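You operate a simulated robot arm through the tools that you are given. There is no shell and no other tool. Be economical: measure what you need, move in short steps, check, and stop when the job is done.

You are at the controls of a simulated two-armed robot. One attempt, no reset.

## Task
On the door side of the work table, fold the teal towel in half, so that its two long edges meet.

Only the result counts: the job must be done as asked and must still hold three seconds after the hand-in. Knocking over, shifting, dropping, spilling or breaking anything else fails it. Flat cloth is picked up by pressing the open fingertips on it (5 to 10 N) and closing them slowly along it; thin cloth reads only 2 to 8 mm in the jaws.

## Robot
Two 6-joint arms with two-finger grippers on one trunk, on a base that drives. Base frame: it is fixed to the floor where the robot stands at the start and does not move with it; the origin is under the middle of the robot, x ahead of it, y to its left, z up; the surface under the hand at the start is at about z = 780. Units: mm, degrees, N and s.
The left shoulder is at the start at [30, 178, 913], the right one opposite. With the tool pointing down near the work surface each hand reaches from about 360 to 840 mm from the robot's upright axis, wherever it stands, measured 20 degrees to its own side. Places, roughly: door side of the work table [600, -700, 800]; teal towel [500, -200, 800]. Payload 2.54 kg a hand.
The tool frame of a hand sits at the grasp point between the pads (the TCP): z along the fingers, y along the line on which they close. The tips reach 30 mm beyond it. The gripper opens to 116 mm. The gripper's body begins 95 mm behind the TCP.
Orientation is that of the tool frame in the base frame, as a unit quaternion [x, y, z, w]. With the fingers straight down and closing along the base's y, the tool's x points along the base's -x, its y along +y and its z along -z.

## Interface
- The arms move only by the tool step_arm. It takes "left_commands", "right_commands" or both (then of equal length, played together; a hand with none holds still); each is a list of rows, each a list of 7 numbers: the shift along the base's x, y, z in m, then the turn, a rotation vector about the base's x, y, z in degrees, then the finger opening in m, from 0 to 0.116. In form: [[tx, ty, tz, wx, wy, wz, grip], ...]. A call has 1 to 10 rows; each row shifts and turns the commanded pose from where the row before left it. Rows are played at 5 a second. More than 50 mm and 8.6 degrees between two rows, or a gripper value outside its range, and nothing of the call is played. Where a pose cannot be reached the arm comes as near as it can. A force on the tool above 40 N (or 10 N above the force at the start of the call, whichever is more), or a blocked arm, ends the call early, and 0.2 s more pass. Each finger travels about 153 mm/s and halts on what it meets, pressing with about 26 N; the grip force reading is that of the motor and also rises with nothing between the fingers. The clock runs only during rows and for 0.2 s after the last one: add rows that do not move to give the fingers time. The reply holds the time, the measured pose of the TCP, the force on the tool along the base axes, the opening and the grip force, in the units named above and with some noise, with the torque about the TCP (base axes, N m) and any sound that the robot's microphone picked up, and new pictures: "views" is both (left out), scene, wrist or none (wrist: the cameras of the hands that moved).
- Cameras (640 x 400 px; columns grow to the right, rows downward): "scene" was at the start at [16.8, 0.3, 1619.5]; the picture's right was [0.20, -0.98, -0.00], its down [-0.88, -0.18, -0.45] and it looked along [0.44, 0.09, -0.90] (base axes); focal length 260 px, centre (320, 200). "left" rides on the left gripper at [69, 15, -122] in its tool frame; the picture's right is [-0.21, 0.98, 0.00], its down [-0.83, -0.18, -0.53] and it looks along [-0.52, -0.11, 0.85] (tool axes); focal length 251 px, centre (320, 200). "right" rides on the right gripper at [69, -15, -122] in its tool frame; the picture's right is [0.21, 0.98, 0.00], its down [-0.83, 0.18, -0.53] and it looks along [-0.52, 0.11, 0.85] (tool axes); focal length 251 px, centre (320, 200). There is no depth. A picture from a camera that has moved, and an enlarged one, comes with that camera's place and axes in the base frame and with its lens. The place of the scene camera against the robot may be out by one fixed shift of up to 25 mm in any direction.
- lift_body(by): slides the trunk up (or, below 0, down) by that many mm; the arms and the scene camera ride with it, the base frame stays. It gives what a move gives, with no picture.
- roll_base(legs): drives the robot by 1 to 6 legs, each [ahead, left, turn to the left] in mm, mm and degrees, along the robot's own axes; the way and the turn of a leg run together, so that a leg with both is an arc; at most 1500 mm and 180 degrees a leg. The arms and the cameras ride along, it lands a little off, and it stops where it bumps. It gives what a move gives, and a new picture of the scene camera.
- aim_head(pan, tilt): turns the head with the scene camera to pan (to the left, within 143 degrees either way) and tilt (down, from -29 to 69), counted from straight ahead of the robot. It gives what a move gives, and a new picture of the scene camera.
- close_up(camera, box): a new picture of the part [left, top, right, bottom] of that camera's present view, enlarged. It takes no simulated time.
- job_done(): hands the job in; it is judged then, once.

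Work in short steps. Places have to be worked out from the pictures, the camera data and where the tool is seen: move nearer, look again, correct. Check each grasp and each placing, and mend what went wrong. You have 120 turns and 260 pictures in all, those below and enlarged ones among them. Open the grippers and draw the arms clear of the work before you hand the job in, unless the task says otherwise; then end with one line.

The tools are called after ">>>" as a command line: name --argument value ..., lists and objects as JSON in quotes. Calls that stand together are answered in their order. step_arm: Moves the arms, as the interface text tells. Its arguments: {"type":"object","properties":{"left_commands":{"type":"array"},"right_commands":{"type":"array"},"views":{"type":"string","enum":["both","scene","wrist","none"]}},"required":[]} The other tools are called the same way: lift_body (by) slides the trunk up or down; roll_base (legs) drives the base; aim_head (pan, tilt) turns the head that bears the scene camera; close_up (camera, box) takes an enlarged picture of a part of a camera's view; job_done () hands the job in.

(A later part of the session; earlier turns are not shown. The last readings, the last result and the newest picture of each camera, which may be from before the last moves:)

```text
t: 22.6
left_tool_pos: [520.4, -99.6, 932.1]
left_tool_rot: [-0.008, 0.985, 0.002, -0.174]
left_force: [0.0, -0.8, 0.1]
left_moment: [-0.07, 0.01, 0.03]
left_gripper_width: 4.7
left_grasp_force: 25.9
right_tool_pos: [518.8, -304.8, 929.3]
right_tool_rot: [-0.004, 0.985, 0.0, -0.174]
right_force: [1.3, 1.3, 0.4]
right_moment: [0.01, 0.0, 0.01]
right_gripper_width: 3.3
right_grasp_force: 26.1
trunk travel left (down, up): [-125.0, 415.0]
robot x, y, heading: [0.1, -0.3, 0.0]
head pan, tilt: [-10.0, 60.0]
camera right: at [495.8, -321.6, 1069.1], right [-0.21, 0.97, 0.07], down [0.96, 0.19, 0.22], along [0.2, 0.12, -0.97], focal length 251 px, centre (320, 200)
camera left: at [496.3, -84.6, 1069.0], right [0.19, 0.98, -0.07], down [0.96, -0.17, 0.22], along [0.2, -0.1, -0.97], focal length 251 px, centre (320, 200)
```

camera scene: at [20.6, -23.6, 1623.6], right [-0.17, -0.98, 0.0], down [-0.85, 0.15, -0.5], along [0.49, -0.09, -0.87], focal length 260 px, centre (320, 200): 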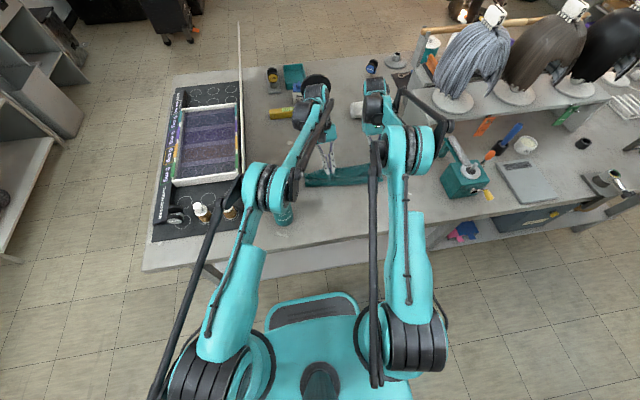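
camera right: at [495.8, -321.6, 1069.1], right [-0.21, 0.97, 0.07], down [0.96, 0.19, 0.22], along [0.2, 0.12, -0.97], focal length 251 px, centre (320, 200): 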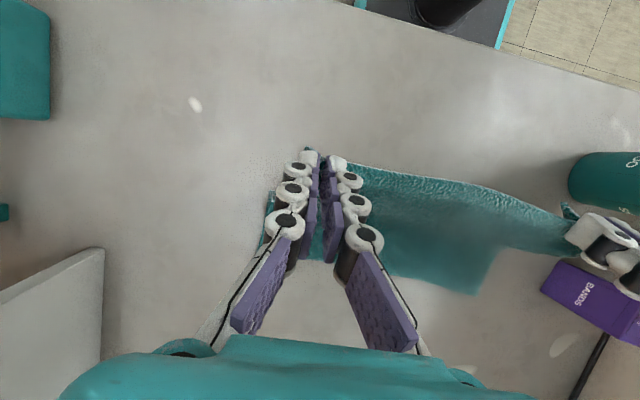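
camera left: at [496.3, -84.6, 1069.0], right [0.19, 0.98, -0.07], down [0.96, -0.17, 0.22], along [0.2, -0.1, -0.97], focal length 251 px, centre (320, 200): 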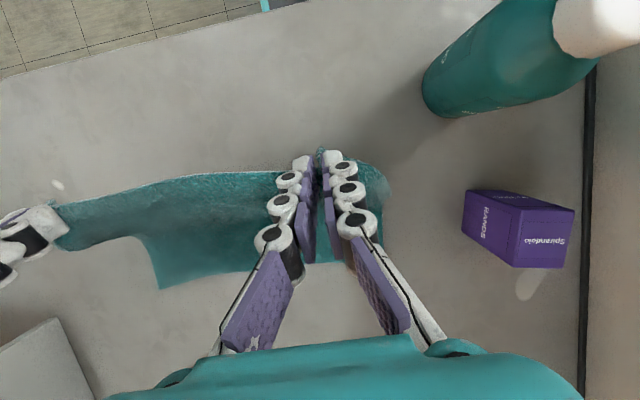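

The cloth is recovered, with the far edge at about x 638–644. I'll repeat the taut arc at the fixed 20° tilt, stopping about 28 mm above the table.

>>> step_arm --left_commands '[[-0.002, 0, 0.009, 0, 0, 0, 0], [0.018, 0, -0.003, 0, 0, 0, 0], [0.019, 0, -0.003, 0, 0, 0, 0], [0.015, 0, -0.009, 0, 0, 0, 0], [0.015, 0, -0.009, 0, 0, 0, 0], [0.012, 0, -0.014, 0, 0, 0, 0], [0.011, 0, -0.014, 0, 0, 0, 0], [0.014, 0, -0.03, 0, 0, 0, 0], [0.004, 0, -0.022, 0, 0, 0, 0], [0, 0, 0, 0, 0, 0, 0]]' --right_commands '[[-0.002, 0, 0.009, 0, 0, 0, 0], [0.018, 0, -0.003, 0, 0, 0, 0], [0.019, 0, -0.003, 0, 0, 0, 0], [0.015, 0, -0.009, 0, 0, 0, 0], [0.015, 0, -0.009, 0, 0, 0, 0], [0.012, 0, -0.014, 0, 0, 0, 0], [0.011, 0, -0.014, 0, 0, 0, 0], [0.014, 0, -0.03, 0, 0, 0, 0], [0.004, 0, -0.022, 0, 0, 0, 0], [0, 0, 0, 0, 0, 0, 0]]' --views "wrist"

```text
t: 24.8
left_tool_pos: [626.7, -99.1, 836.0]
left_tool_rot: [-0.009, 0.985, 0.002, -0.173]
left_force: [0.8, -0.8, -0.1]
left_moment: [-0.03, -0.02, 0.0]
left_gripper_width: 4.5
left_grasp_force: 26.2
right_tool_pos: [625.3, -305.0, 835.1]
right_tool_rot: [-0.005, 0.985, 0.0, -0.173]
right_force: [-0.4, 1.2, -0.1]
right_moment: [0.0, 0.0, -0.03]
right_gripper_width: 3.2
right_grasp_force: 26.0
trunk travel left (down, up): [-125.0, 415.0]
robot x, y, heading: [-2.2, 0.8, 0.2]
head pan, tilt: [-10.0, 60.0]
camera right: at [601.7, -321.1, 973.9], right [-0.21, 0.97, 0.07], down [0.96, 0.19, 0.22], along [0.2, 0.12, -0.97], focal length 251 px, centre (320, 200)
camera left: at [602.8, -83.7, 974.5], right [0.19, 0.98, -0.07], down [0.96, -0.17, 0.22], along [0.2, -0.1, -0.97], focal length 251 px, centre (320, 200)
```

right: 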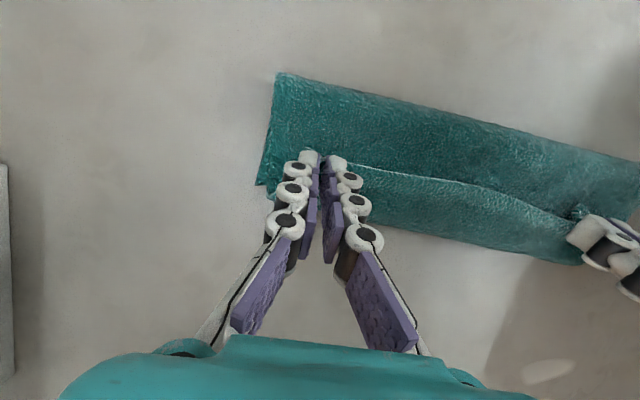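
left: 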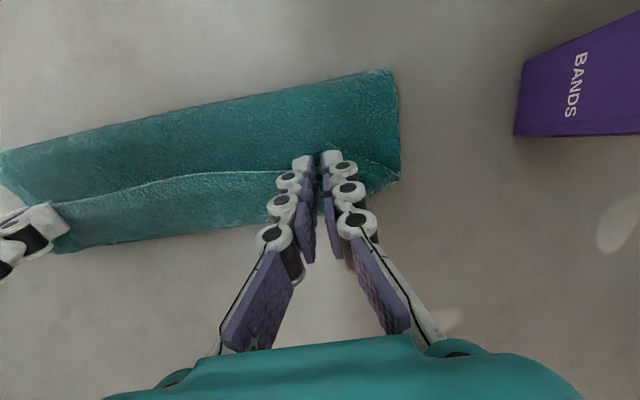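

The body leaves the jaws in the +x direction, so the stiff cloth always bellies forward and the crease ends up wrong. I'll unfold back to flat and regrasp with the jaws closing across the edge (along x), so the cloth hangs straight down. First I'll return along the arc.

>>> step_arm --left_commands '[[-0.012, 0, 0.028, 0, 0, 0, 0], [-0.025, 0, 0.025, 0, 0, 0, 0], [-0.035, 0, 0.022, 0, 0, 0, 0], [-0.035, 0, 0.005, 0, -4, 0, 0], [-0.03, 0, -0.01, 0, -4, 0, 0], [-0.025, 0, -0.02, 0, -4, 0, 0], [-0.018, 0, -0.02, 0, -4, 0, 0], [-0.012, 0, -0.022, 0, -4, 0, 0], [0, 0, 0, 0, 0, 0, 0]]' --right_commands '[[-0.012, 0, 0.028, 0, 0, 0, 0], [-0.025, 0, 0.025, 0, 0, 0, 0], [-0.035, 0, 0.022, 0, 0, 0, 0], [-0.035, 0, 0.005, 0, -4, 0, 0], [-0.03, 0, -0.01, 0, -4, 0, 0], [-0.025, 0, -0.02, 0, -4, 0, 0], [-0.018, 0, -0.02, 0, -4, 0, 0], [-0.012, 0, -0.022, 0, -4, 0, 0], [0, 0, 0, 0, 0, 0, 0]]' --views "wrist"

```text
t: 26.8
left_tool_pos: [433.4, -97.0, 843.8]
left_tool_rot: [-0.008, 1.0, 0.001, 0.001]
left_force: [0.0, -1.1, 0.3]
left_moment: [-0.04, 0.03, -0.06]
left_gripper_width: 4.5
left_grasp_force: 25.8
right_tool_pos: [433.4, -305.3, 844.4]
right_tool_rot: [-0.005, 1.0, -0.002, 0.001]
right_force: [-0.4, 0.6, -0.3]
right_moment: [0.02, 0.06, -0.03]
right_gripper_width: 3.3
right_grasp_force: 26.4
trunk travel left (down, up): [-125.0, 415.0]
robot x, y, heading: [1.6, -2.1, -0.1]
head pan, tilt: [-10.0, 60.0]
camera right: at [363.8, -321.3, 966.3], right [-0.22, 0.97, 0.0], down [0.82, 0.19, 0.53], along [0.52, 0.12, -0.85], focal length 251 px, centre (320, 200)
camera left: at [364.4, -84.3, 965.8], right [0.2, 0.98, 0.0], down [0.83, -0.17, 0.53], along [0.52, -0.1, -0.85], focal length 251 px, centre (320, 200)
```

right: 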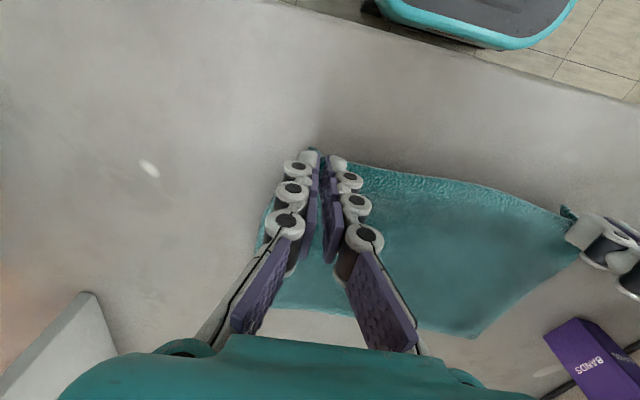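
left: 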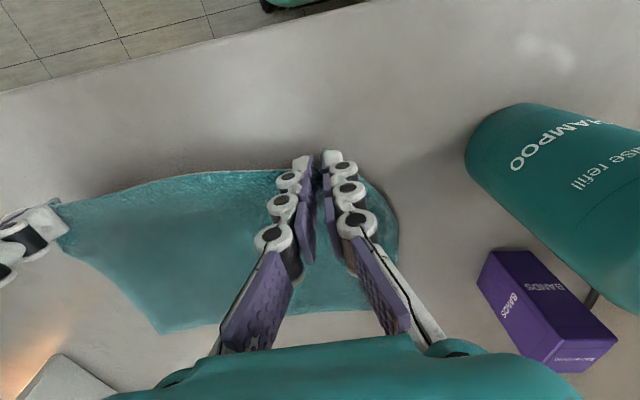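

The towel is nearly flat again. I'll lower, pull it lightly taut toward me, and open slowly to spread and release the edge.

>>> step_arm --left_commands '[[-0.004, 0, -0.015, 0, 0, 0, 0], [-0.004, 0, -0.012, 0, 0, 0, 0], [0, 0, 0, 0, 0, 0, 0.006], [0, 0, 0, 0, 0, 0, 0.018], [0, 0, 0, 0, 0, 0, 0.03], [0, 0, 0, 0, 0, 0, 0.045], [0, 0, 0, 0, 0, 0, 0.05], [0, 0, 0.02, 0, 0, 0, 0.05], [0, 0, 0.04, 0, 0, 0, 0.05], [0, 0, 0.04, 0, 0, 0, 0.05]]' --right_commands '[[-0.004, 0, -0.015, 0, 0, 0, 0], [-0.004, 0, -0.012, 0, 0, 0, 0], [0, 0, 0, 0, 0, 0, 0.006], [0, 0, 0, 0, 0, 0, 0.018], [0, 0, 0, 0, 0, 0, 0.03], [0, 0, 0, 0, 0, 0, 0.045], [0, 0, 0, 0, 0, 0, 0.05], [0, 0, 0.02, 0, 0, 0, 0.05], [0, 0, 0.04, 0, 0, 0, 0.05], [0, 0, 0.04, 0, 0, 0, 0.05]]' --views "wrist"

```text
t: 28.9
left_tool_pos: [424.7, -97.5, 918.5]
left_tool_rot: [-0.009, 1.0, 0.0, 0.001]
left_force: [-0.2, 0.0, 0.6]
left_moment: [-0.02, -0.02, 0.02]
left_gripper_width: 50.2
left_grasp_force: 0.0
right_tool_pos: [424.7, -304.2, 917.3]
right_tool_rot: [-0.006, 1.0, -0.002, 0.001]
right_force: [-0.9, -0.2, 0.0]
right_moment: [-0.01, -0.01, -0.01]
right_gripper_width: 49.8
right_grasp_force: 0.2
trunk travel left (down, up): [-125.0, 415.0]
robot x, y, heading: [0.2, 2.5, 0.0]
head pan, tilt: [-10.0, 60.0]
camera right: at [354.9, -320.7, 1040.4], right [-0.22, 0.97, 0.0], down [0.82, 0.19, 0.53], along [0.52, 0.12, -0.85], focal length 251 px, centre (320, 200)
camera left: at [355.2, -83.4, 1039.8], right [0.2, 0.98, 0.0], down [0.83, -0.17, 0.53], along [0.52, -0.1, -0.85], focal length 251 px, centre (320, 200)
```

right: 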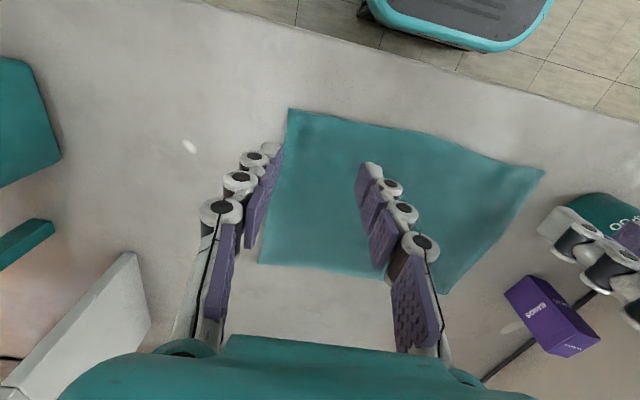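
left: 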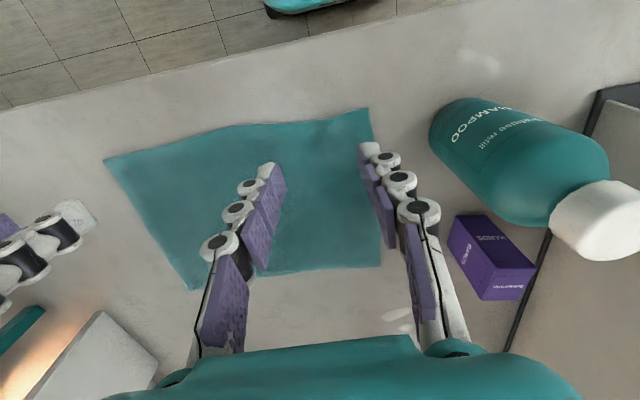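

The cloth springs back flat when released, with its edges at x≈417 and ≈635. I'll yaw both hands 90° (cameras inward) so the jaws close along x.

>>> step_arm --left_commands '[[0, 0, 0.0, 0, 0, 8.5, 0.05], [0, 0, 0, 0, 0, 8.5, 0.04], [0, 0, 0, 0, 0, 8.5, 0.03], [0, 0, 0, 0, 0, 8.5, 0.024], [0, 0, 0, 0, 0, 8.5, 0.024], [0, 0, 0, 0, 0, 8.5, 0.024], [0, 0, 0, 0, 0, 8.5, 0.024], [0, 0, 0, 0, 0, 8.5, 0.024], [0, 0, 0, 0, 0, 8.5, 0.024], [0, 0, 0, 0, 0, 8.5, 0.024]]' --right_commands '[[0, 0, 0, 0, 0, -8.5, 0.05], [0, 0, 0, 0, 0, -8.5, 0.04], [0, 0, 0, 0, 0, -8.5, 0.03], [0, 0, 0, 0, 0, -8.5, 0.024], [0, 0, 0, 0, 0, -8.5, 0.024], [0, 0, 0, 0, 0, -8.5, 0.024], [0, 0, 0, 0, 0, -8.5, 0.024], [0, 0, 0, 0, 0, -8.5, 0.024], [0, 0, 0, 0, 0, -8.5, 0.024], [0, 0, 0, 0, 0, -8.5, 0.024]]' --views "scene"

```text
t: 31.1
left_tool_pos: [426.8, -98.2, 918.1]
left_tool_rot: [-0.683, 0.73, 0.0, -0.001]
left_force: [-0.3, -1.2, 1.5]
left_moment: [0.01, -0.02, 0.0]
left_gripper_width: 24.1
left_grasp_force: 0.0
right_tool_pos: [425.6, -304.4, 916.7]
right_tool_rot: [0.673, 0.74, -0.002, -0.001]
right_force: [0.2, 0.1, 0.3]
right_moment: [0.01, -0.04, -0.01]
right_gripper_width: 24.1
right_grasp_force: 0.1
trunk travel left (down, up): [-125.0, 415.0]
robot x, y, heading: [-2.2, -0.2, 0.0]
head pan, tilt: [-10.0, 60.0]
camera scene: at [21.2, -23.9, 1623.5], right [-0.17, -0.98, 0.0], down [-0.85, 0.15, -0.5], along [0.49, -0.09, -0.87], focal length 260 px, centre (320, 200)
```

scene: 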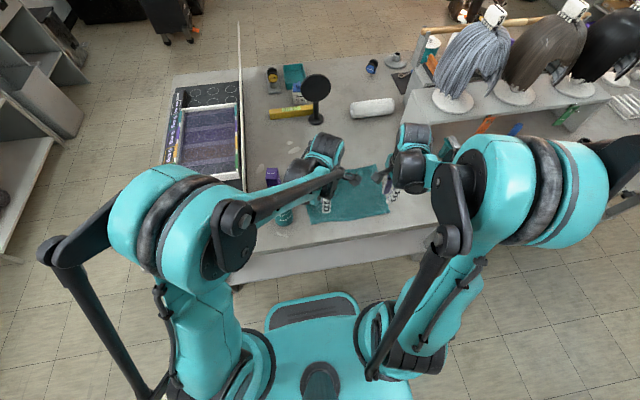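

The yaw worked. I'll finish the last few degrees, position at x≈438, and descend to just above the cloth.

>>> step_arm --left_commands '[[0.006, 0.01, -0.02, 0, 0, 3.8, 0.024], [0.006, 0.01, -0.02, 0, 0, 0, 0.024], [0, 0, -0.02, 0, 0, 0, 0.024], [0, 0, -0.02, 0, 0, 0, 0.024], [0, 0, -0.014, 0, 0, 0, 0.024], [0, 0, 0, 0, 0, 0, 0.024]]' --right_commands '[[0.006, -0.002, -0.02, 0, 0, -5.4, 0.024], [0.006, -0.002, -0.02, 0, 0, 0, 0.024], [0, 0, -0.02, 0, 0, 0, 0.024], [0, 0, -0.02, 0, 0, 0, 0.024], [0, 0, -0.012, 0, 0, 0, 0.024], [0, 0, 0, 0, 0, 0, 0.024]]' --views "wrist"

```text
t: 32.5
left_tool_pos: [437.2, -78.5, 823.6]
left_tool_rot: [-0.706, 0.708, 0.001, -0.001]
left_force: [0.8, 0.5, -0.2]
left_moment: [-0.02, 0.02, 0.02]
left_gripper_width: 24.2
left_grasp_force: 0.1
right_tool_pos: [436.7, -309.4, 824.1]
right_tool_rot: [0.706, 0.708, -0.001, -0.001]
right_force: [0.1, -0.3, -0.3]
right_moment: [0.01, 0.04, 0.0]
right_gripper_width: 23.9
right_grasp_force: 0.1
trunk travel left (down, up): [-125.0, 415.0]
robot x, y, heading: [-2.0, -0.9, 0.1]
head pan, tilt: [-10.0, 60.0]
camera right: at [421.6, -240.9, 947.1], right [0.98, 0.22, 0.0], down [0.19, -0.82, 0.53], along [0.11, -0.52, -0.85], focal length 251 px, centre (320, 200)
camera left: at [422.3, -147.3, 945.4], right [-0.98, 0.22, 0.0], down [0.18, 0.83, 0.53], along [0.12, 0.52, -0.85], focal length 251 px, centre (320, 200)
```

right: 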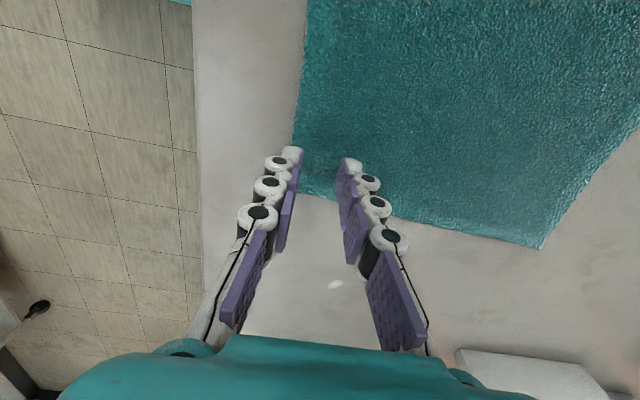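
left: 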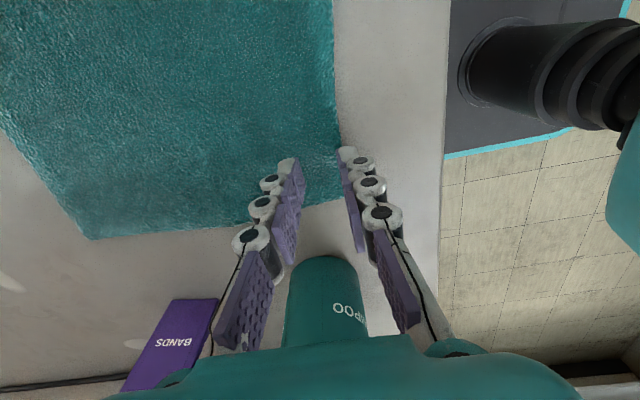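

At the left the edge sits at x≈424, and at the right ≈417, so I'll shift left +11 and right +4 mm and press down gently.

>>> step_arm --left_commands '[[0.006, 0, -0.003, 0, 0, 0, 0.024], [0.005, 0, -0.004, 0, 0, 0, 0.024], [0, 0, -0.003, 0, 0, 0, 0.024], [0, 0, -0.001, 0, 0, 0, 0.024], [0, 0, 0, 0, 0, 0, 0.024]]' --right_commands '[[0.002, 0, -0.003, 0, 0, 0, 0.024], [0.002, 0, -0.004, 0, 0, 0, 0.024], [0, 0, -0.003, 0, 0, 0, 0.024], [0, 0, -0.0015, 0, 0, 0, 0.024], [0, 0, 0, 0, 0, 0, 0.024]]' --views "wrist"

```text
t: 33.8
left_tool_pos: [449.3, -78.7, 812.9]
left_tool_rot: [-0.706, 0.708, 0.0, -0.001]
left_force: [-0.2, -0.3, 5.1]
left_moment: [-0.01, 0.01, -0.01]
left_gripper_width: 24.0
left_grasp_force: 0.1
right_tool_pos: [441.1, -308.6, 813.2]
right_tool_rot: [0.706, 0.708, -0.001, 0.0]
right_force: [0.8, -0.7, 2.8]
right_moment: [0.0, -0.07, -0.04]
right_gripper_width: 23.9
right_grasp_force: 0.1
trunk travel left (down, up): [-125.0, 415.0]
robot x, y, heading: [3.1, -2.3, -0.0]
head pan, tilt: [-10.0, 60.0]
camera right: at [425.2, -240.7, 935.9], right [0.98, 0.22, 0.0], down [0.19, -0.82, 0.53], along [0.11, -0.52, -0.85], focal length 251 px, centre (320, 200)
camera left: at [433.3, -147.1, 934.9], right [-0.98, 0.22, 0.0], down [0.18, 0.83, 0.53], along [0.12, 0.52, -0.85], focal length 251 px, centre (320, 200)
```

right: 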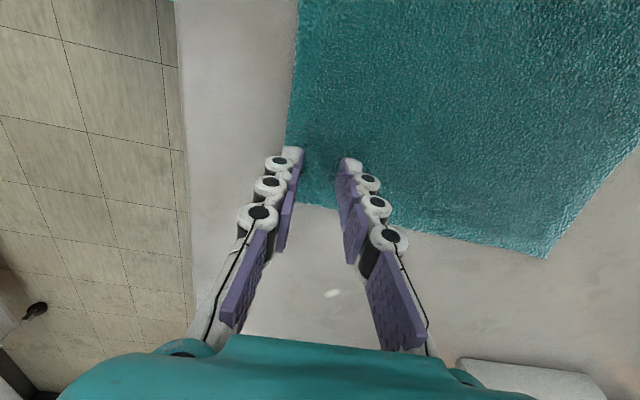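
left: 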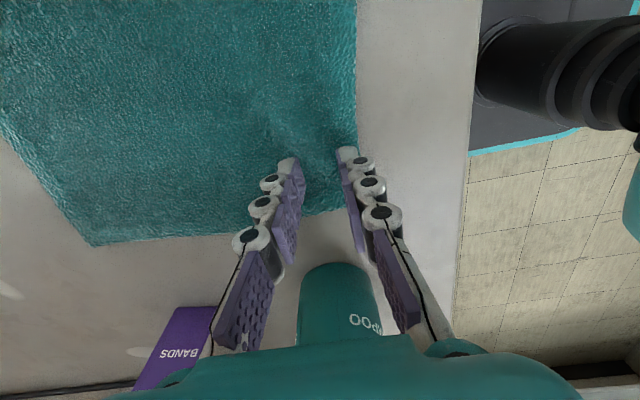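

Fingers are just inside the edge. I'll press a touch more and close slowly.

>>> step_arm --left_commands '[[0, 0, -0.0004, 0, 0, 0, 0.022], [0, 0, 0, 0, 0, 0, 0.019], [0, 0, 0, 0, 0, 0, 0.016], [0, 0, 0, 0, 0, 0, 0.013], [0, 0, 0, 0, 0, 0, 0.01], [0, 0, 0, 0, 0, 0, 0.007], [0, 0, 0, 0, 0, 0, 0.004], [0, 0, 0, 0, 0, 0, 0.001], [0, 0, 0, 0, 0, 0, 0], [0, 0, 0, 0, 0, 0, 0]]' --right_commands '[[0, 0, -0.0006, 0, 0, 0, 0.022], [0, 0, 0, 0, 0, 0, 0.019], [0, 0, 0, 0, 0, 0, 0.016], [0, 0, 0, 0, 0, 0, 0.013], [0, 0, 0, 0, 0, 0, 0.01], [0, 0, 0, 0, 0, 0, 0.007], [0, 0, 0, 0, 0, 0, 0.004], [0, 0, 0, 0, 0, 0, 0.001], [0, 0, 0, 0, 0, 0, 0], [0, 0, 0, 0, 0, 0, 0]]' --views "wrist"

```text
t: 36.0
left_tool_pos: [447.9, -77.6, 812.6]
left_tool_rot: [-0.706, 0.708, 0.001, 0.0]
left_force: [0.7, -1.0, 0.6]
left_moment: [0.0, -0.04, -0.02]
left_gripper_width: 3.3
left_grasp_force: 26.5
right_tool_pos: [441.1, -309.3, 812.4]
right_tool_rot: [0.706, 0.709, -0.002, 0.0]
right_force: [0.1, 0.4, 0.2]
right_moment: [0.0, 0.04, 0.0]
right_gripper_width: 3.5
right_grasp_force: 25.8
trunk travel left (down, up): [-125.0, 415.0]
robot x, y, heading: [-0.4, 0.5, 0.2]
head pan, tilt: [-10.0, 60.0]
camera right: at [425.4, -240.8, 935.1], right [0.98, 0.22, 0.0], down [0.19, -0.82, 0.53], along [0.11, -0.52, -0.85], focal length 251 px, centre (320, 200)
camera left: at [433.2, -147.1, 934.3], right [-0.98, 0.22, 0.0], down [0.18, 0.83, 0.53], along [0.12, 0.52, -0.85], focal length 251 px, centre (320, 200)
```

right: 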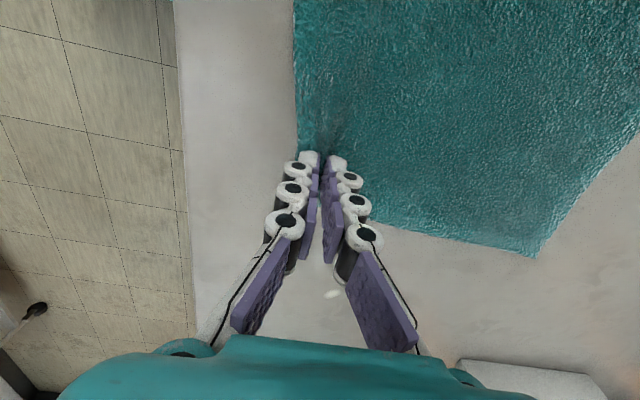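
left: 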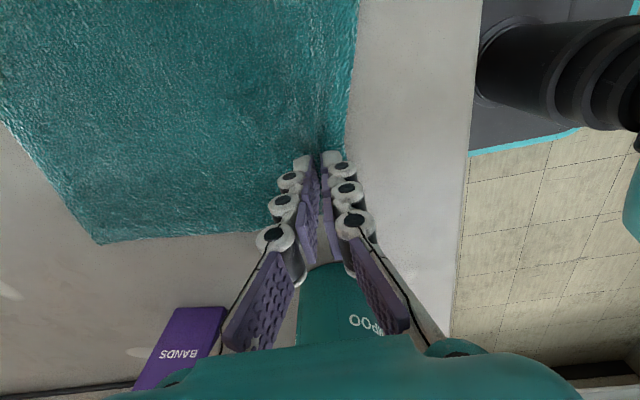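

Both hands have gripped. I'll lift along a circle around the midline (x≈528, radius ≈86) up to the top.

>>> step_arm --left_commands '[[0.003, 0, 0.02, 0, 0, 0, 0], [0.007, 0, 0.02, 0, 0, 0, 0], [0.01, 0, 0.012, 0, 0, 0, 0], [0.01, 0, 0.012, 0, 0, 0, 0], [0.015, 0, 0.009, 0, 0, 0, 0], [0.015, 0, 0.007, 0, 0, 0, 0], [0.025, 0, 0.004, 0, 0, 0, 0], [0, 0, 0, 0, 0, 0, 0]]' --right_commands '[[0.003, 0, 0.02, 0, 0, 0, 0], [0.007, 0, 0.02, 0, 0, 0, 0], [0.01, 0, 0.012, 0, 0, 0, 0], [0.01, 0, 0.012, 0, 0, 0, 0], [0.015, 0, 0.009, 0, 0, 0, 0], [0.015, 0, 0.007, 0, 0, 0, 0], [0.025, 0, 0.004, 0, 0, 0, 0], [0, 0, 0, 0, 0, 0, 0]]' --views "both"

```text
t: 37.8
left_tool_pos: [532.7, -76.3, 896.9]
left_tool_rot: [-0.707, 0.708, 0.0, 0.0]
left_force: [-1.0, -0.1, -0.1]
left_moment: [0.01, -0.02, -0.01]
left_gripper_width: 3.5
left_grasp_force: 26.5
right_tool_pos: [526.2, -308.6, 897.3]
right_tool_rot: [0.706, 0.708, 0.0, 0.0]
right_force: [-0.6, -0.1, 0.0]
right_moment: [0.0, 0.02, -0.06]
right_gripper_width: 3.3
right_grasp_force: 26.2
trunk travel left (down, up): [-125.0, 415.0]
robot x, y, heading: [-1.6, 2.1, 0.0]
head pan, tilt: [-10.0, 60.0]
camera scene: at [20.1, -23.8, 1623.5], right [-0.17, -0.98, 0.0], down [-0.85, 0.15, -0.5], along [0.49, -0.09, -0.87], focal length 260 px, centre (320, 200)
camera right: at [510.1, -240.9, 1019.7], right [0.98, 0.22, 0.0], down [0.18, -0.82, 0.53], along [0.11, -0.52, -0.85], focal length 251 px, centre (320, 200)
camera left: at [517.0, -146.5, 1018.3], right [-0.98, 0.22, 0.0], down [0.18, 0.83, 0.53], along [0.12, 0.52, -0.85], focal length 251 px, centre (320, 200)
```

scene: 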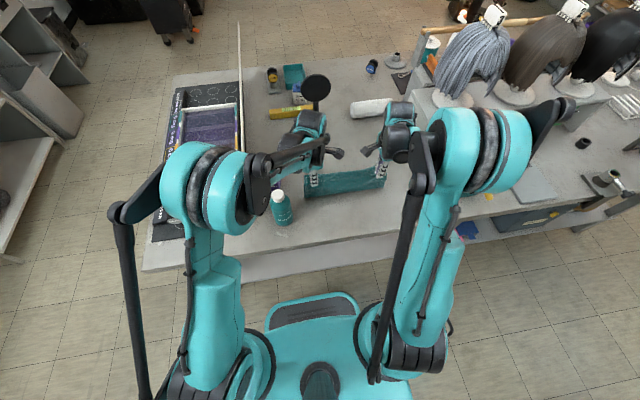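
right: 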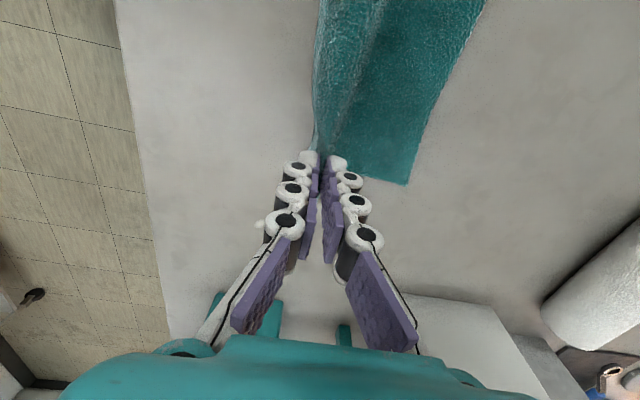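
left: 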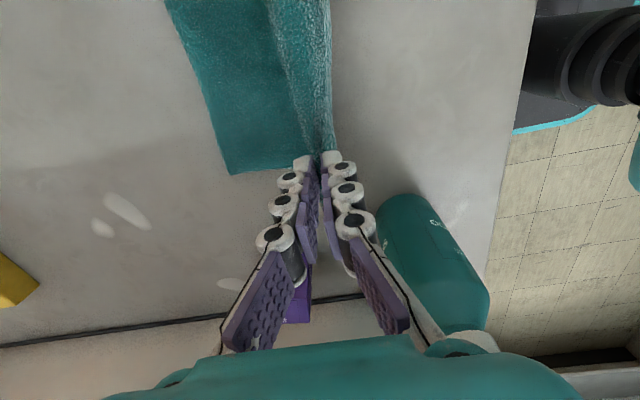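

Far edge unmoved (629–636). I'll continue the arc forward and down, with up to 16° of tilt.

>>> step_arm --left_commands '[[0.015, 0, -0.003, 0, 2, 0, 0], [0.015, 0, -0.004, 0, 2, 0, 0], [0.014, 0, -0.007, 0, 2, 0, 0], [0.0135, 0, -0.008, 0, 2, 0, 0], [0.009, 0, -0.01, 0, 2, 0, 0], [0.0085, 0, -0.01, 0, 2, 0, 0], [0.006, 0, -0.011, 0, 2, 0, 0], [0.004, 0, -0.011, 0, 2, 0, 0], [0, 0, 0, 0, 0, 0, 0]]' --right_commands '[[0.015, 0, -0.003, 0, 2, 0, 0], [0.015, 0, -0.004, 0, 2, 0, 0], [0.014, 0, -0.007, 0, 2, 0, 0], [0.0135, 0, -0.008, 0, 2, 0, 0], [0.009, 0, -0.01, 0, 2, 0, 0], [0.0085, 0, -0.01, 0, 2, 0, 0], [0.006, 0, -0.011, 0, 2, 0, 0], [0.004, 0, -0.011, 0, 2, 0, 0], [0, 0, 0, 0, 0, 0, 0]]' --views "both"

```text
t: 39.8
left_tool_pos: [618.1, -78.0, 832.8]
left_tool_rot: [-0.699, 0.701, 0.099, -0.099]
left_force: [-0.5, 0.0, 0.4]
left_moment: [0.02, -0.11, 0.01]
left_gripper_width: 3.2
left_grasp_force: 26.8
right_tool_pos: [610.8, -310.0, 832.4]
right_tool_rot: [0.699, 0.701, -0.1, -0.099]
right_force: [0.1, 0.0, 0.9]
right_moment: [-0.03, -0.09, 0.0]
right_gripper_width: 3.3
right_grasp_force: 26.3
trunk travel left (down, up): [-125.0, 415.0]
robot x, y, heading: [1.6, 1.1, 0.2]
head pan, tilt: [-10.0, 60.0]
camera scene: at [20.7, -23.8, 1623.6], right [-0.17, -0.98, 0.0], down [-0.85, 0.15, -0.5], along [0.49, -0.09, -0.87], focal length 260 px, centre (320, 200)
camera right: at [629.3, -241.1, 954.5], right [0.94, 0.22, -0.27], down [0.33, -0.82, 0.46], along [-0.12, -0.52, -0.84], focal length 251 px, centre (320, 200)
camera left: at [637.2, -146.6, 954.2], right [-0.94, 0.22, 0.27], down [0.32, 0.83, 0.46], along [-0.12, 0.52, -0.84], focal length 251 px, centre (320, 200)
```

scene: 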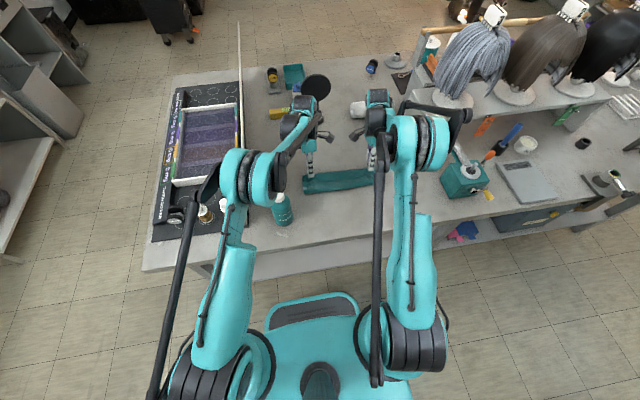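
right: 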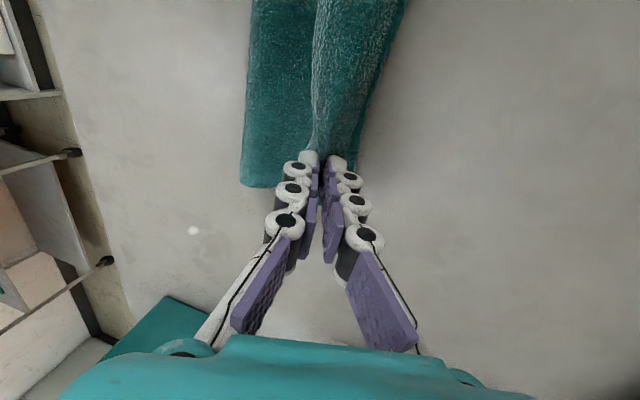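
left: 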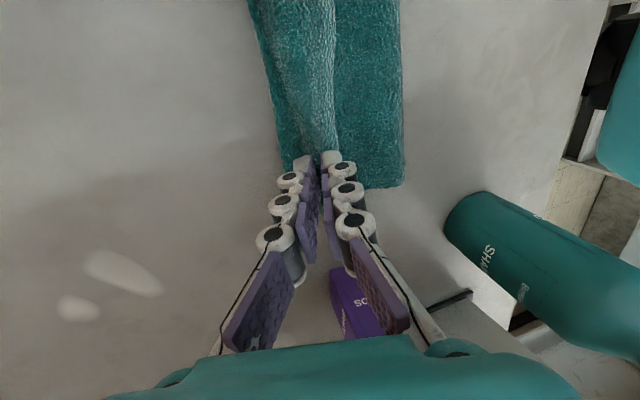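

The crease is at about 540 and tips are directly above their landing line. I'll lower to contact and look.

>>> step_arm --left_commands '[[0.001, 0, -0.006, 0, 0, 0, 0], [0, 0, -0.005, 0, 0, 0, 0], [0, 0, -0.003, 0, 0, 0, 0], [0, 0, -0.002, 0, 0, 0, 0], [0, 0, 0, 0, 0, 0, 0]]' --right_commands '[[0.001, 0, -0.006, 0, 0, 0, 0], [0, 0, -0.005, 0, 0, 0, 0], [0, 0, -0.003, 0, 0, 0, 0], [0, 0, -0.002, 0, 0, 0, 0], [0, 0, 0, 0, 0, 0, 0]]' --views "wrist"

```text
t: 41.0
left_tool_pos: [618.3, -77.6, 816.1]
left_tool_rot: [-0.699, 0.701, 0.098, -0.099]
left_force: [-1.0, -0.4, 2.9]
left_moment: [-0.01, -0.01, -0.01]
left_gripper_width: 3.6
left_grasp_force: 25.7
right_tool_pos: [611.3, -308.9, 816.4]
right_tool_rot: [0.698, 0.702, -0.1, -0.098]
right_force: [-0.5, 1.0, 4.3]
right_moment: [0.03, -0.01, -0.02]
right_gripper_width: 3.5
right_grasp_force: 26.2
trunk travel left (down, up): [-125.0, 415.0]
robot x, y, heading: [-4.0, 3.3, 0.1]
head pan, tilt: [-10.0, 60.0]
camera right: at [630.3, -240.7, 939.0], right [0.94, 0.22, -0.27], down [0.33, -0.82, 0.46], along [-0.12, -0.52, -0.84], focal length 251 px, centre (320, 200)
camera left: at [637.9, -146.7, 938.0], right [-0.94, 0.22, 0.27], down [0.32, 0.83, 0.46], along [-0.12, 0.52, -0.84], focal length 251 px, centre (320, 200)
```

right: 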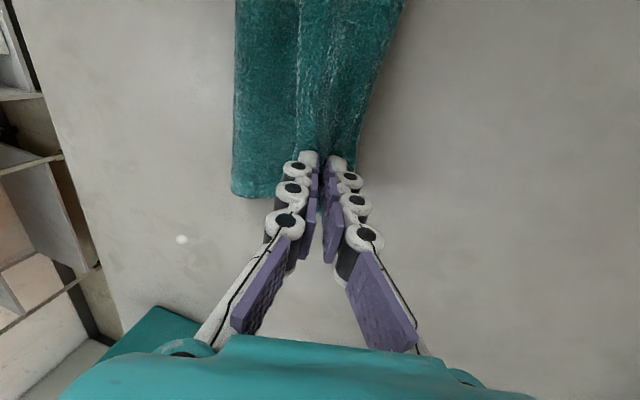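
left: 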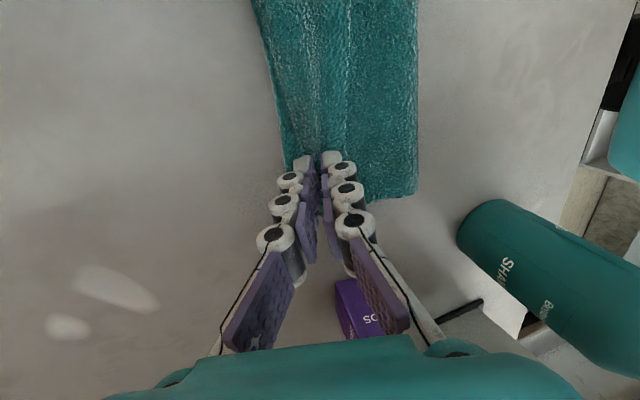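

The crease has moved back to about 536 but some slack remains in the top layer. I'll nudge the held line -x by 12 mm with almost no pressure to push the crease further back.

>>> step_arm --left_commands '[[0, 0, 0.003, 0, 0, 0, 0], [-0.004, 0, 0, 0, 0, 0, 0], [-0.004, 0, 0, 0, 0, 0, 0], [-0.004, 0, 0, 0, 0, 0, 0], [0, 0, 0, 0, 0, 0, 0]]' --right_commands '[[0, 0, 0.003, 0, 0, 0, 0], [-0.004, 0, 0, 0, 0, 0, 0], [-0.004, 0, 0, 0, 0, 0, 0], [-0.004, 0, 0, 0, 0, 0, 0], [0, 0, 0, 0, 0, 0, 0]]' --views "wrist"

```text
t: 42.1
left_tool_pos: [608.0, -78.1, 819.9]
left_tool_rot: [-0.699, 0.702, 0.099, -0.099]
left_force: [-0.1, -1.6, 0.6]
left_moment: [-0.02, -0.01, -0.02]
left_gripper_width: 3.3
left_grasp_force: 26.4
right_tool_pos: [599.5, -309.0, 818.5]
right_tool_rot: [0.699, 0.701, -0.099, -0.1]
right_force: [1.1, -0.2, 0.3]
right_moment: [0.07, -0.05, 0.01]
right_gripper_width: 3.4
right_grasp_force: 26.7
trunk travel left (down, up): [-125.0, 415.0]
robot x, y, heading: [2.4, -0.5, 0.1]
head pan, tilt: [-10.0, 60.0]
camera right: at [618.7, -241.0, 941.5], right [0.94, 0.22, -0.27], down [0.33, -0.82, 0.46], along [-0.12, -0.52, -0.84], focal length 251 px, centre (320, 200)
camera left: at [626.1, -146.7, 940.3], right [-0.94, 0.22, 0.27], down [0.32, 0.83, 0.46], along [-0.12, 0.52, -0.84], focal length 251 px, centre (320, 200)
```

right: 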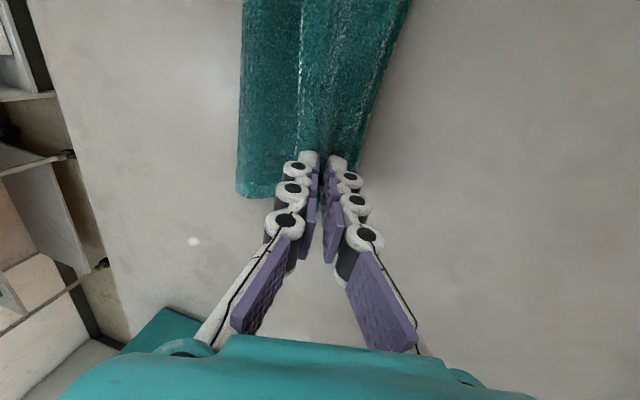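
left: 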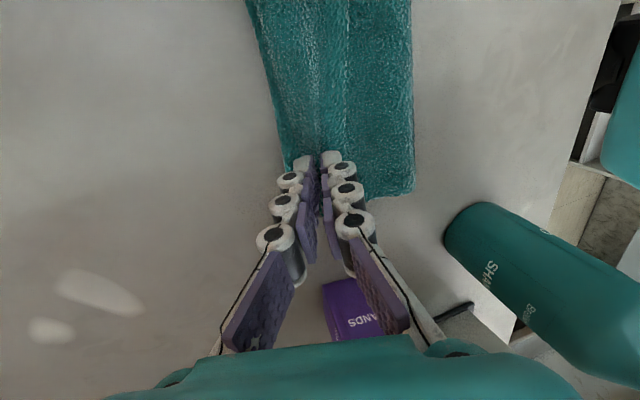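

The whole bundle moved and the loop at the crease is still thick. I'll press down lightly, release, and see how the cloth settles.

>>> step_arm --left_commands '[[0, 0, -0.003, 0, 0, 0, 0.0], [0, 0, 0, 0, 0, 0, 0.008], [0, 0, 0, 0, 0, 0, 0.018], [0, 0, 0.003, 0, 0, 0, 0.03], [0.003, 0, 0.01, 0, 0, 0, 0.03], [0.008, 0, 0.03, 0, 0, 0, 0.03], [0.01, 0, 0.04, 0, 0, 0, 0.03], [0, 0, 0.04, 0, 0, 0, 0.03], [0, 0, 0.04, 0, 0, 0, 0.03], [0, 0, 0, 0, 0, 0, 0.03]]' --right_commands '[[0, 0, -0.003, 0, 0, 0, 0.0], [0, 0, 0, 0, 0, 0, 0.008], [0, 0, 0, 0, 0, 0, 0.018], [0, 0, 0.003, 0, 0, 0, 0.03], [0.003, 0, 0.01, 0, 0, 0, 0.03], [0.008, 0, 0.03, 0, 0, 0, 0.03], [0.01, 0, 0.04, 0, 0, 0, 0.03], [0, 0, 0.04, 0, 0, 0, 0.03], [0, 0, 0.04, 0, 0, 0, 0.03], [0, 0, 0, 0, 0, 0, 0.03]]' --views "both"

```text
t: 44.4
left_tool_pos: [628.7, -78.9, 979.7]
left_tool_rot: [-0.699, 0.701, 0.1, -0.099]
left_force: [0.1, -0.5, 0.7]
left_moment: [0.02, 0.04, -0.02]
left_gripper_width: 30.1
left_grasp_force: 0.1
right_tool_pos: [620.9, -309.2, 978.2]
right_tool_rot: [0.699, 0.701, -0.1, -0.1]
right_force: [-0.8, 0.2, 0.2]
right_moment: [-0.01, 0.0, 0.0]
right_gripper_width: 29.8
right_grasp_force: 0.0
trunk travel left (down, up): [-125.0, 415.0]
robot x, y, heading: [1.5, 1.7, -0.1]
head pan, tilt: [-10.0, 60.0]
camera scene: at [22.2, -24.1, 1623.4], right [-0.17, -0.98, 0.0], down [-0.85, 0.15, -0.5], along [0.49, -0.09, -0.87], focal length 260 px, centre (320, 200)
camera right: at [640.0, -241.2, 1100.3], right [0.94, 0.22, -0.27], down [0.33, -0.83, 0.46], along [-0.12, -0.52, -0.84], focal length 251 px, centre (320, 200)
camera left: at [648.6, -147.8, 1100.6], right [-0.94, 0.22, 0.27], down [0.33, 0.83, 0.46], along [-0.12, 0.52, -0.84], focal length 251 px, centre (320, 200)
```

scene: 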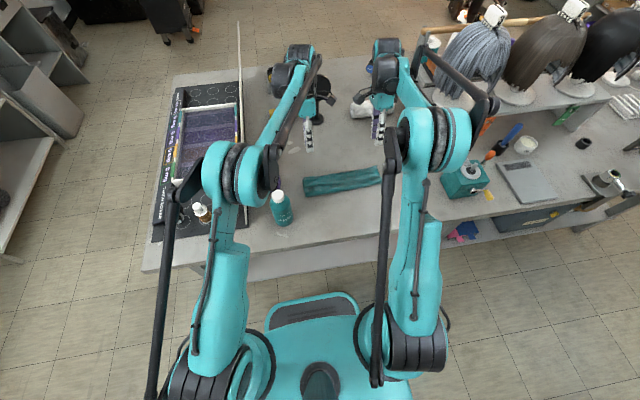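
right: 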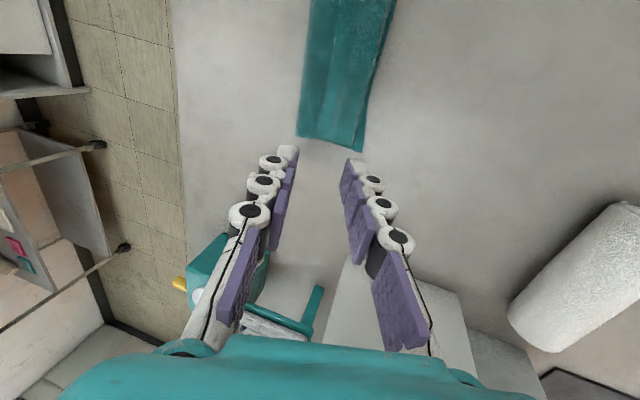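
left: 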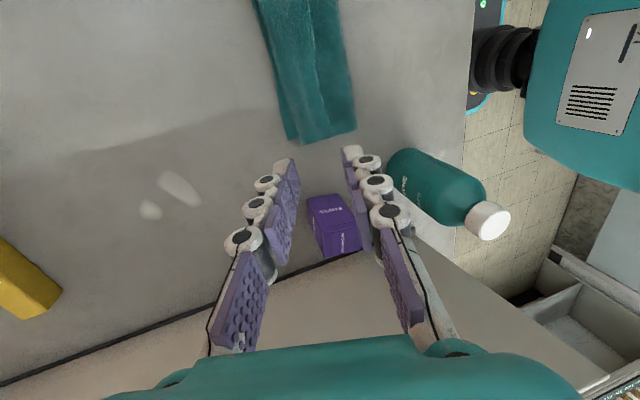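

Released. I'll take close-ups to see how the layers settled.

>>> close_up --camera "scene" --box '[290, 150, 400, 219]'

>>> close_up --camera "right" --box '[260, 0, 500, 150]'

>>> close_up --camera "left" --box '[200, 0, 440, 150]'

```text
5.80 times, centred on (345, 184) of scene
camera zoom: at [22.2, -24.1, 1623.4], right [-0.17, -0.98, 0.0], down [-0.85, 0.15, -0.5], along [0.49, -0.09, -0.87], focal length 1505 px, centre (175, 290)
```

zoom: 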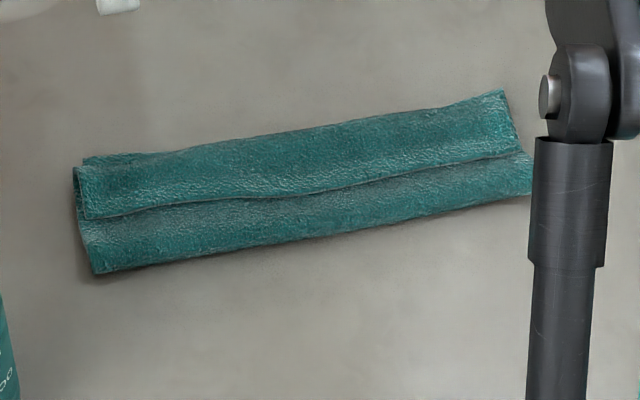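

```text
2.67 times, centred on (380, 75) of right
camera zoom: at [640.0, -241.2, 1100.3], right [0.94, 0.22, -0.27], down [0.33, -0.83, 0.46], along [-0.12, -0.52, -0.84], focal length 670 px, centre (160, 533)
```

zoom: 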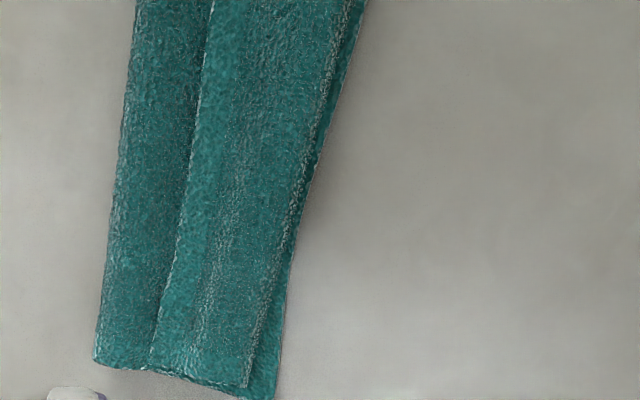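

```text
2.67 times, centred on (320, 75) of left
camera zoom: at [648.6, -147.8, 1100.6], right [-0.94, 0.22, 0.27], down [0.33, 0.83, 0.46], along [-0.12, 0.52, -0.84], focal length 670 px, centre (320, 533)
```

zoom: 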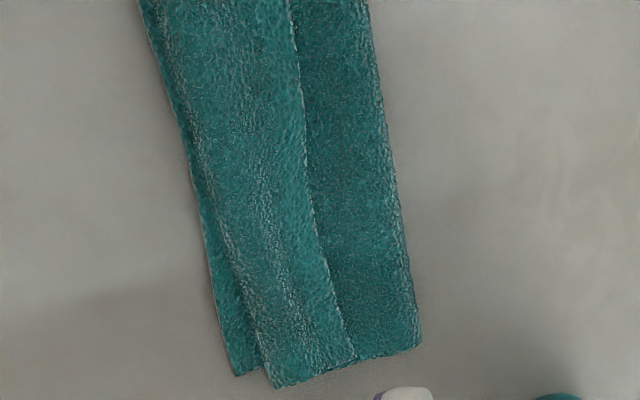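

The layers settled as: crease ≈529–540, fold-back at ≈609–616, a 45 mm hem folded back on top (its edge at ≈568), and the lower edge at ≈624–632. I landed about 30 mm too far forward, so I'll regrasp the top hem near its edge and redo the landing lower and further back.

>>> step_arm --left_commands '[[-0.01, 0, -0.03, 0, -8, 0, 0.03], [-0.01, 0, -0.03, 0, -8, 0, 0.022], [-0.01, 0, -0.03, 0, 0, 0, 0.022], [-0.01, 0, -0.03, 0, 0, 0, 0.022], [0, 0, -0.025, 0, 0, 0, 0.022], [0, 0, 0, 0, 0, 0, 0.022]]' --right_commands '[[-0.008, 0, -0.03, 0, -8, 0, 0.03], [-0.008, 0, -0.03, 0, -8, 0, 0.022], [-0.008, 0, -0.03, 0, 0, 0, 0.022], [-0.008, 0, -0.03, 0, 0, 0, 0.022], [0, 0, -0.023, 0, 0, 0, 0.022], [0, 0, 0, 0, 0, 0, 0.022]]' --views "wrist"

```text
t: 45.8
left_tool_pos: [588.7, -78.0, 834.4]
left_tool_rot: [-0.706, 0.709, 0.0, -0.001]
left_force: [-0.6, 0.1, 0.6]
left_moment: [0.0, 0.01, -0.01]
left_gripper_width: 22.2
left_grasp_force: 0.0
right_tool_pos: [587.7, -309.8, 836.6]
right_tool_rot: [0.706, 0.708, -0.001, 0.0]
right_force: [-0.2, 0.1, -0.3]
right_moment: [-0.02, -0.03, 0.0]
right_gripper_width: 21.9
right_grasp_force: 0.0
trunk travel left (down, up): [-125.0, 415.0]
robot x, y, heading: [-2.1, -2.4, 0.0]
head pan, tilt: [-10.0, 60.0]
camera right: at [572.5, -240.7, 959.7], right [0.98, 0.22, 0.0], down [0.18, -0.82, 0.53], along [0.11, -0.52, -0.85], focal length 251 px, centre (320, 200)
camera left: at [572.6, -146.5, 956.0], right [-0.98, 0.22, 0.0], down [0.18, 0.83, 0.53], along [0.12, 0.52, -0.85], focal length 251 px, centre (320, 200)
```

right: 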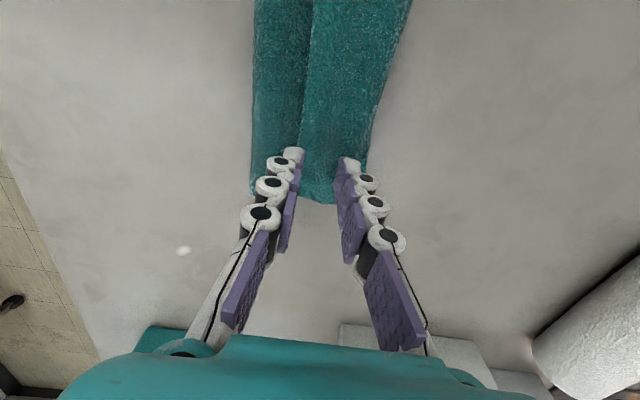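
left: 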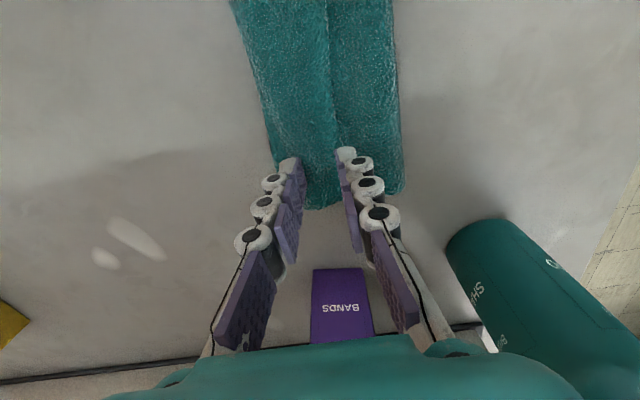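

The hem edge at the grip points is at about 573–577. I'll use a 16 mm opening, shift slightly, and press gently.

>>> step_arm --left_commands '[[0.006, 0, -0.006, 0, 0, 0, 0.016], [0, 0, -0.006, 0, 0, 0, 0.016], [0, 0, -0.004, 0, 0, 0, 0.016], [0, 0, -0.002, 0, 0, 0, 0.016], [0, 0, 0, 0, 0, 0, 0.016]]' --right_commands '[[0.005, 0, -0.007, 0, 0, 0, 0.016], [0, 0, -0.007, 0, 0, 0, 0.016], [0, 0, -0.004, 0, 0, 0, 0.016], [0, 0, -0.002, 0, 0, 0, 0.016], [0, 0, 0, 0, 0, 0, 0.016]]' --views "wrist"

```text
t: 47.0
left_tool_pos: [594.0, -77.4, 817.8]
left_tool_rot: [-0.706, 0.708, 0.001, 0.0]
left_force: [0.7, 0.3, 8.7]
left_moment: [-0.03, 0.06, -0.02]
left_gripper_width: 15.3
left_grasp_force: 0.0
right_tool_pos: [593.4, -309.0, 817.7]
right_tool_rot: [0.705, 0.709, -0.001, 0.0]
right_force: [0.8, 1.1, 8.5]
right_moment: [0.01, -0.01, 0.05]
right_gripper_width: 15.1
right_grasp_force: 0.1
trunk travel left (down, up): [-125.0, 415.0]
robot x, y, heading: [0.5, 0.9, -0.1]
head pan, tilt: [-10.0, 60.0]
camera right: at [577.7, -240.3, 940.1], right [0.98, 0.22, 0.0], down [0.18, -0.82, 0.53], along [0.11, -0.52, -0.85], focal length 251 px, centre (320, 200)
camera left: at [578.5, -146.5, 938.9], right [-0.98, 0.22, 0.0], down [0.18, 0.83, 0.53], along [0.12, 0.52, -0.85], focal length 251 px, centre (320, 200)
```

right: 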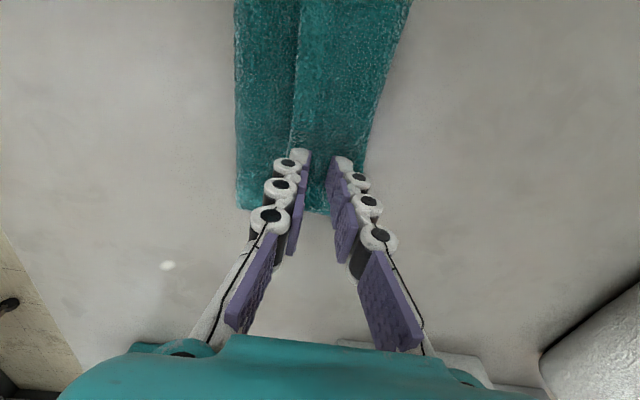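
left: 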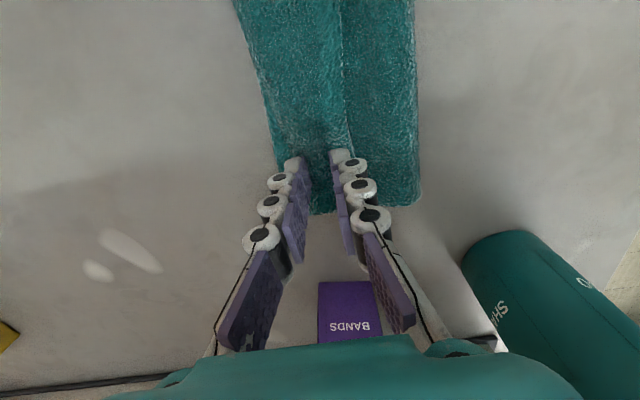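

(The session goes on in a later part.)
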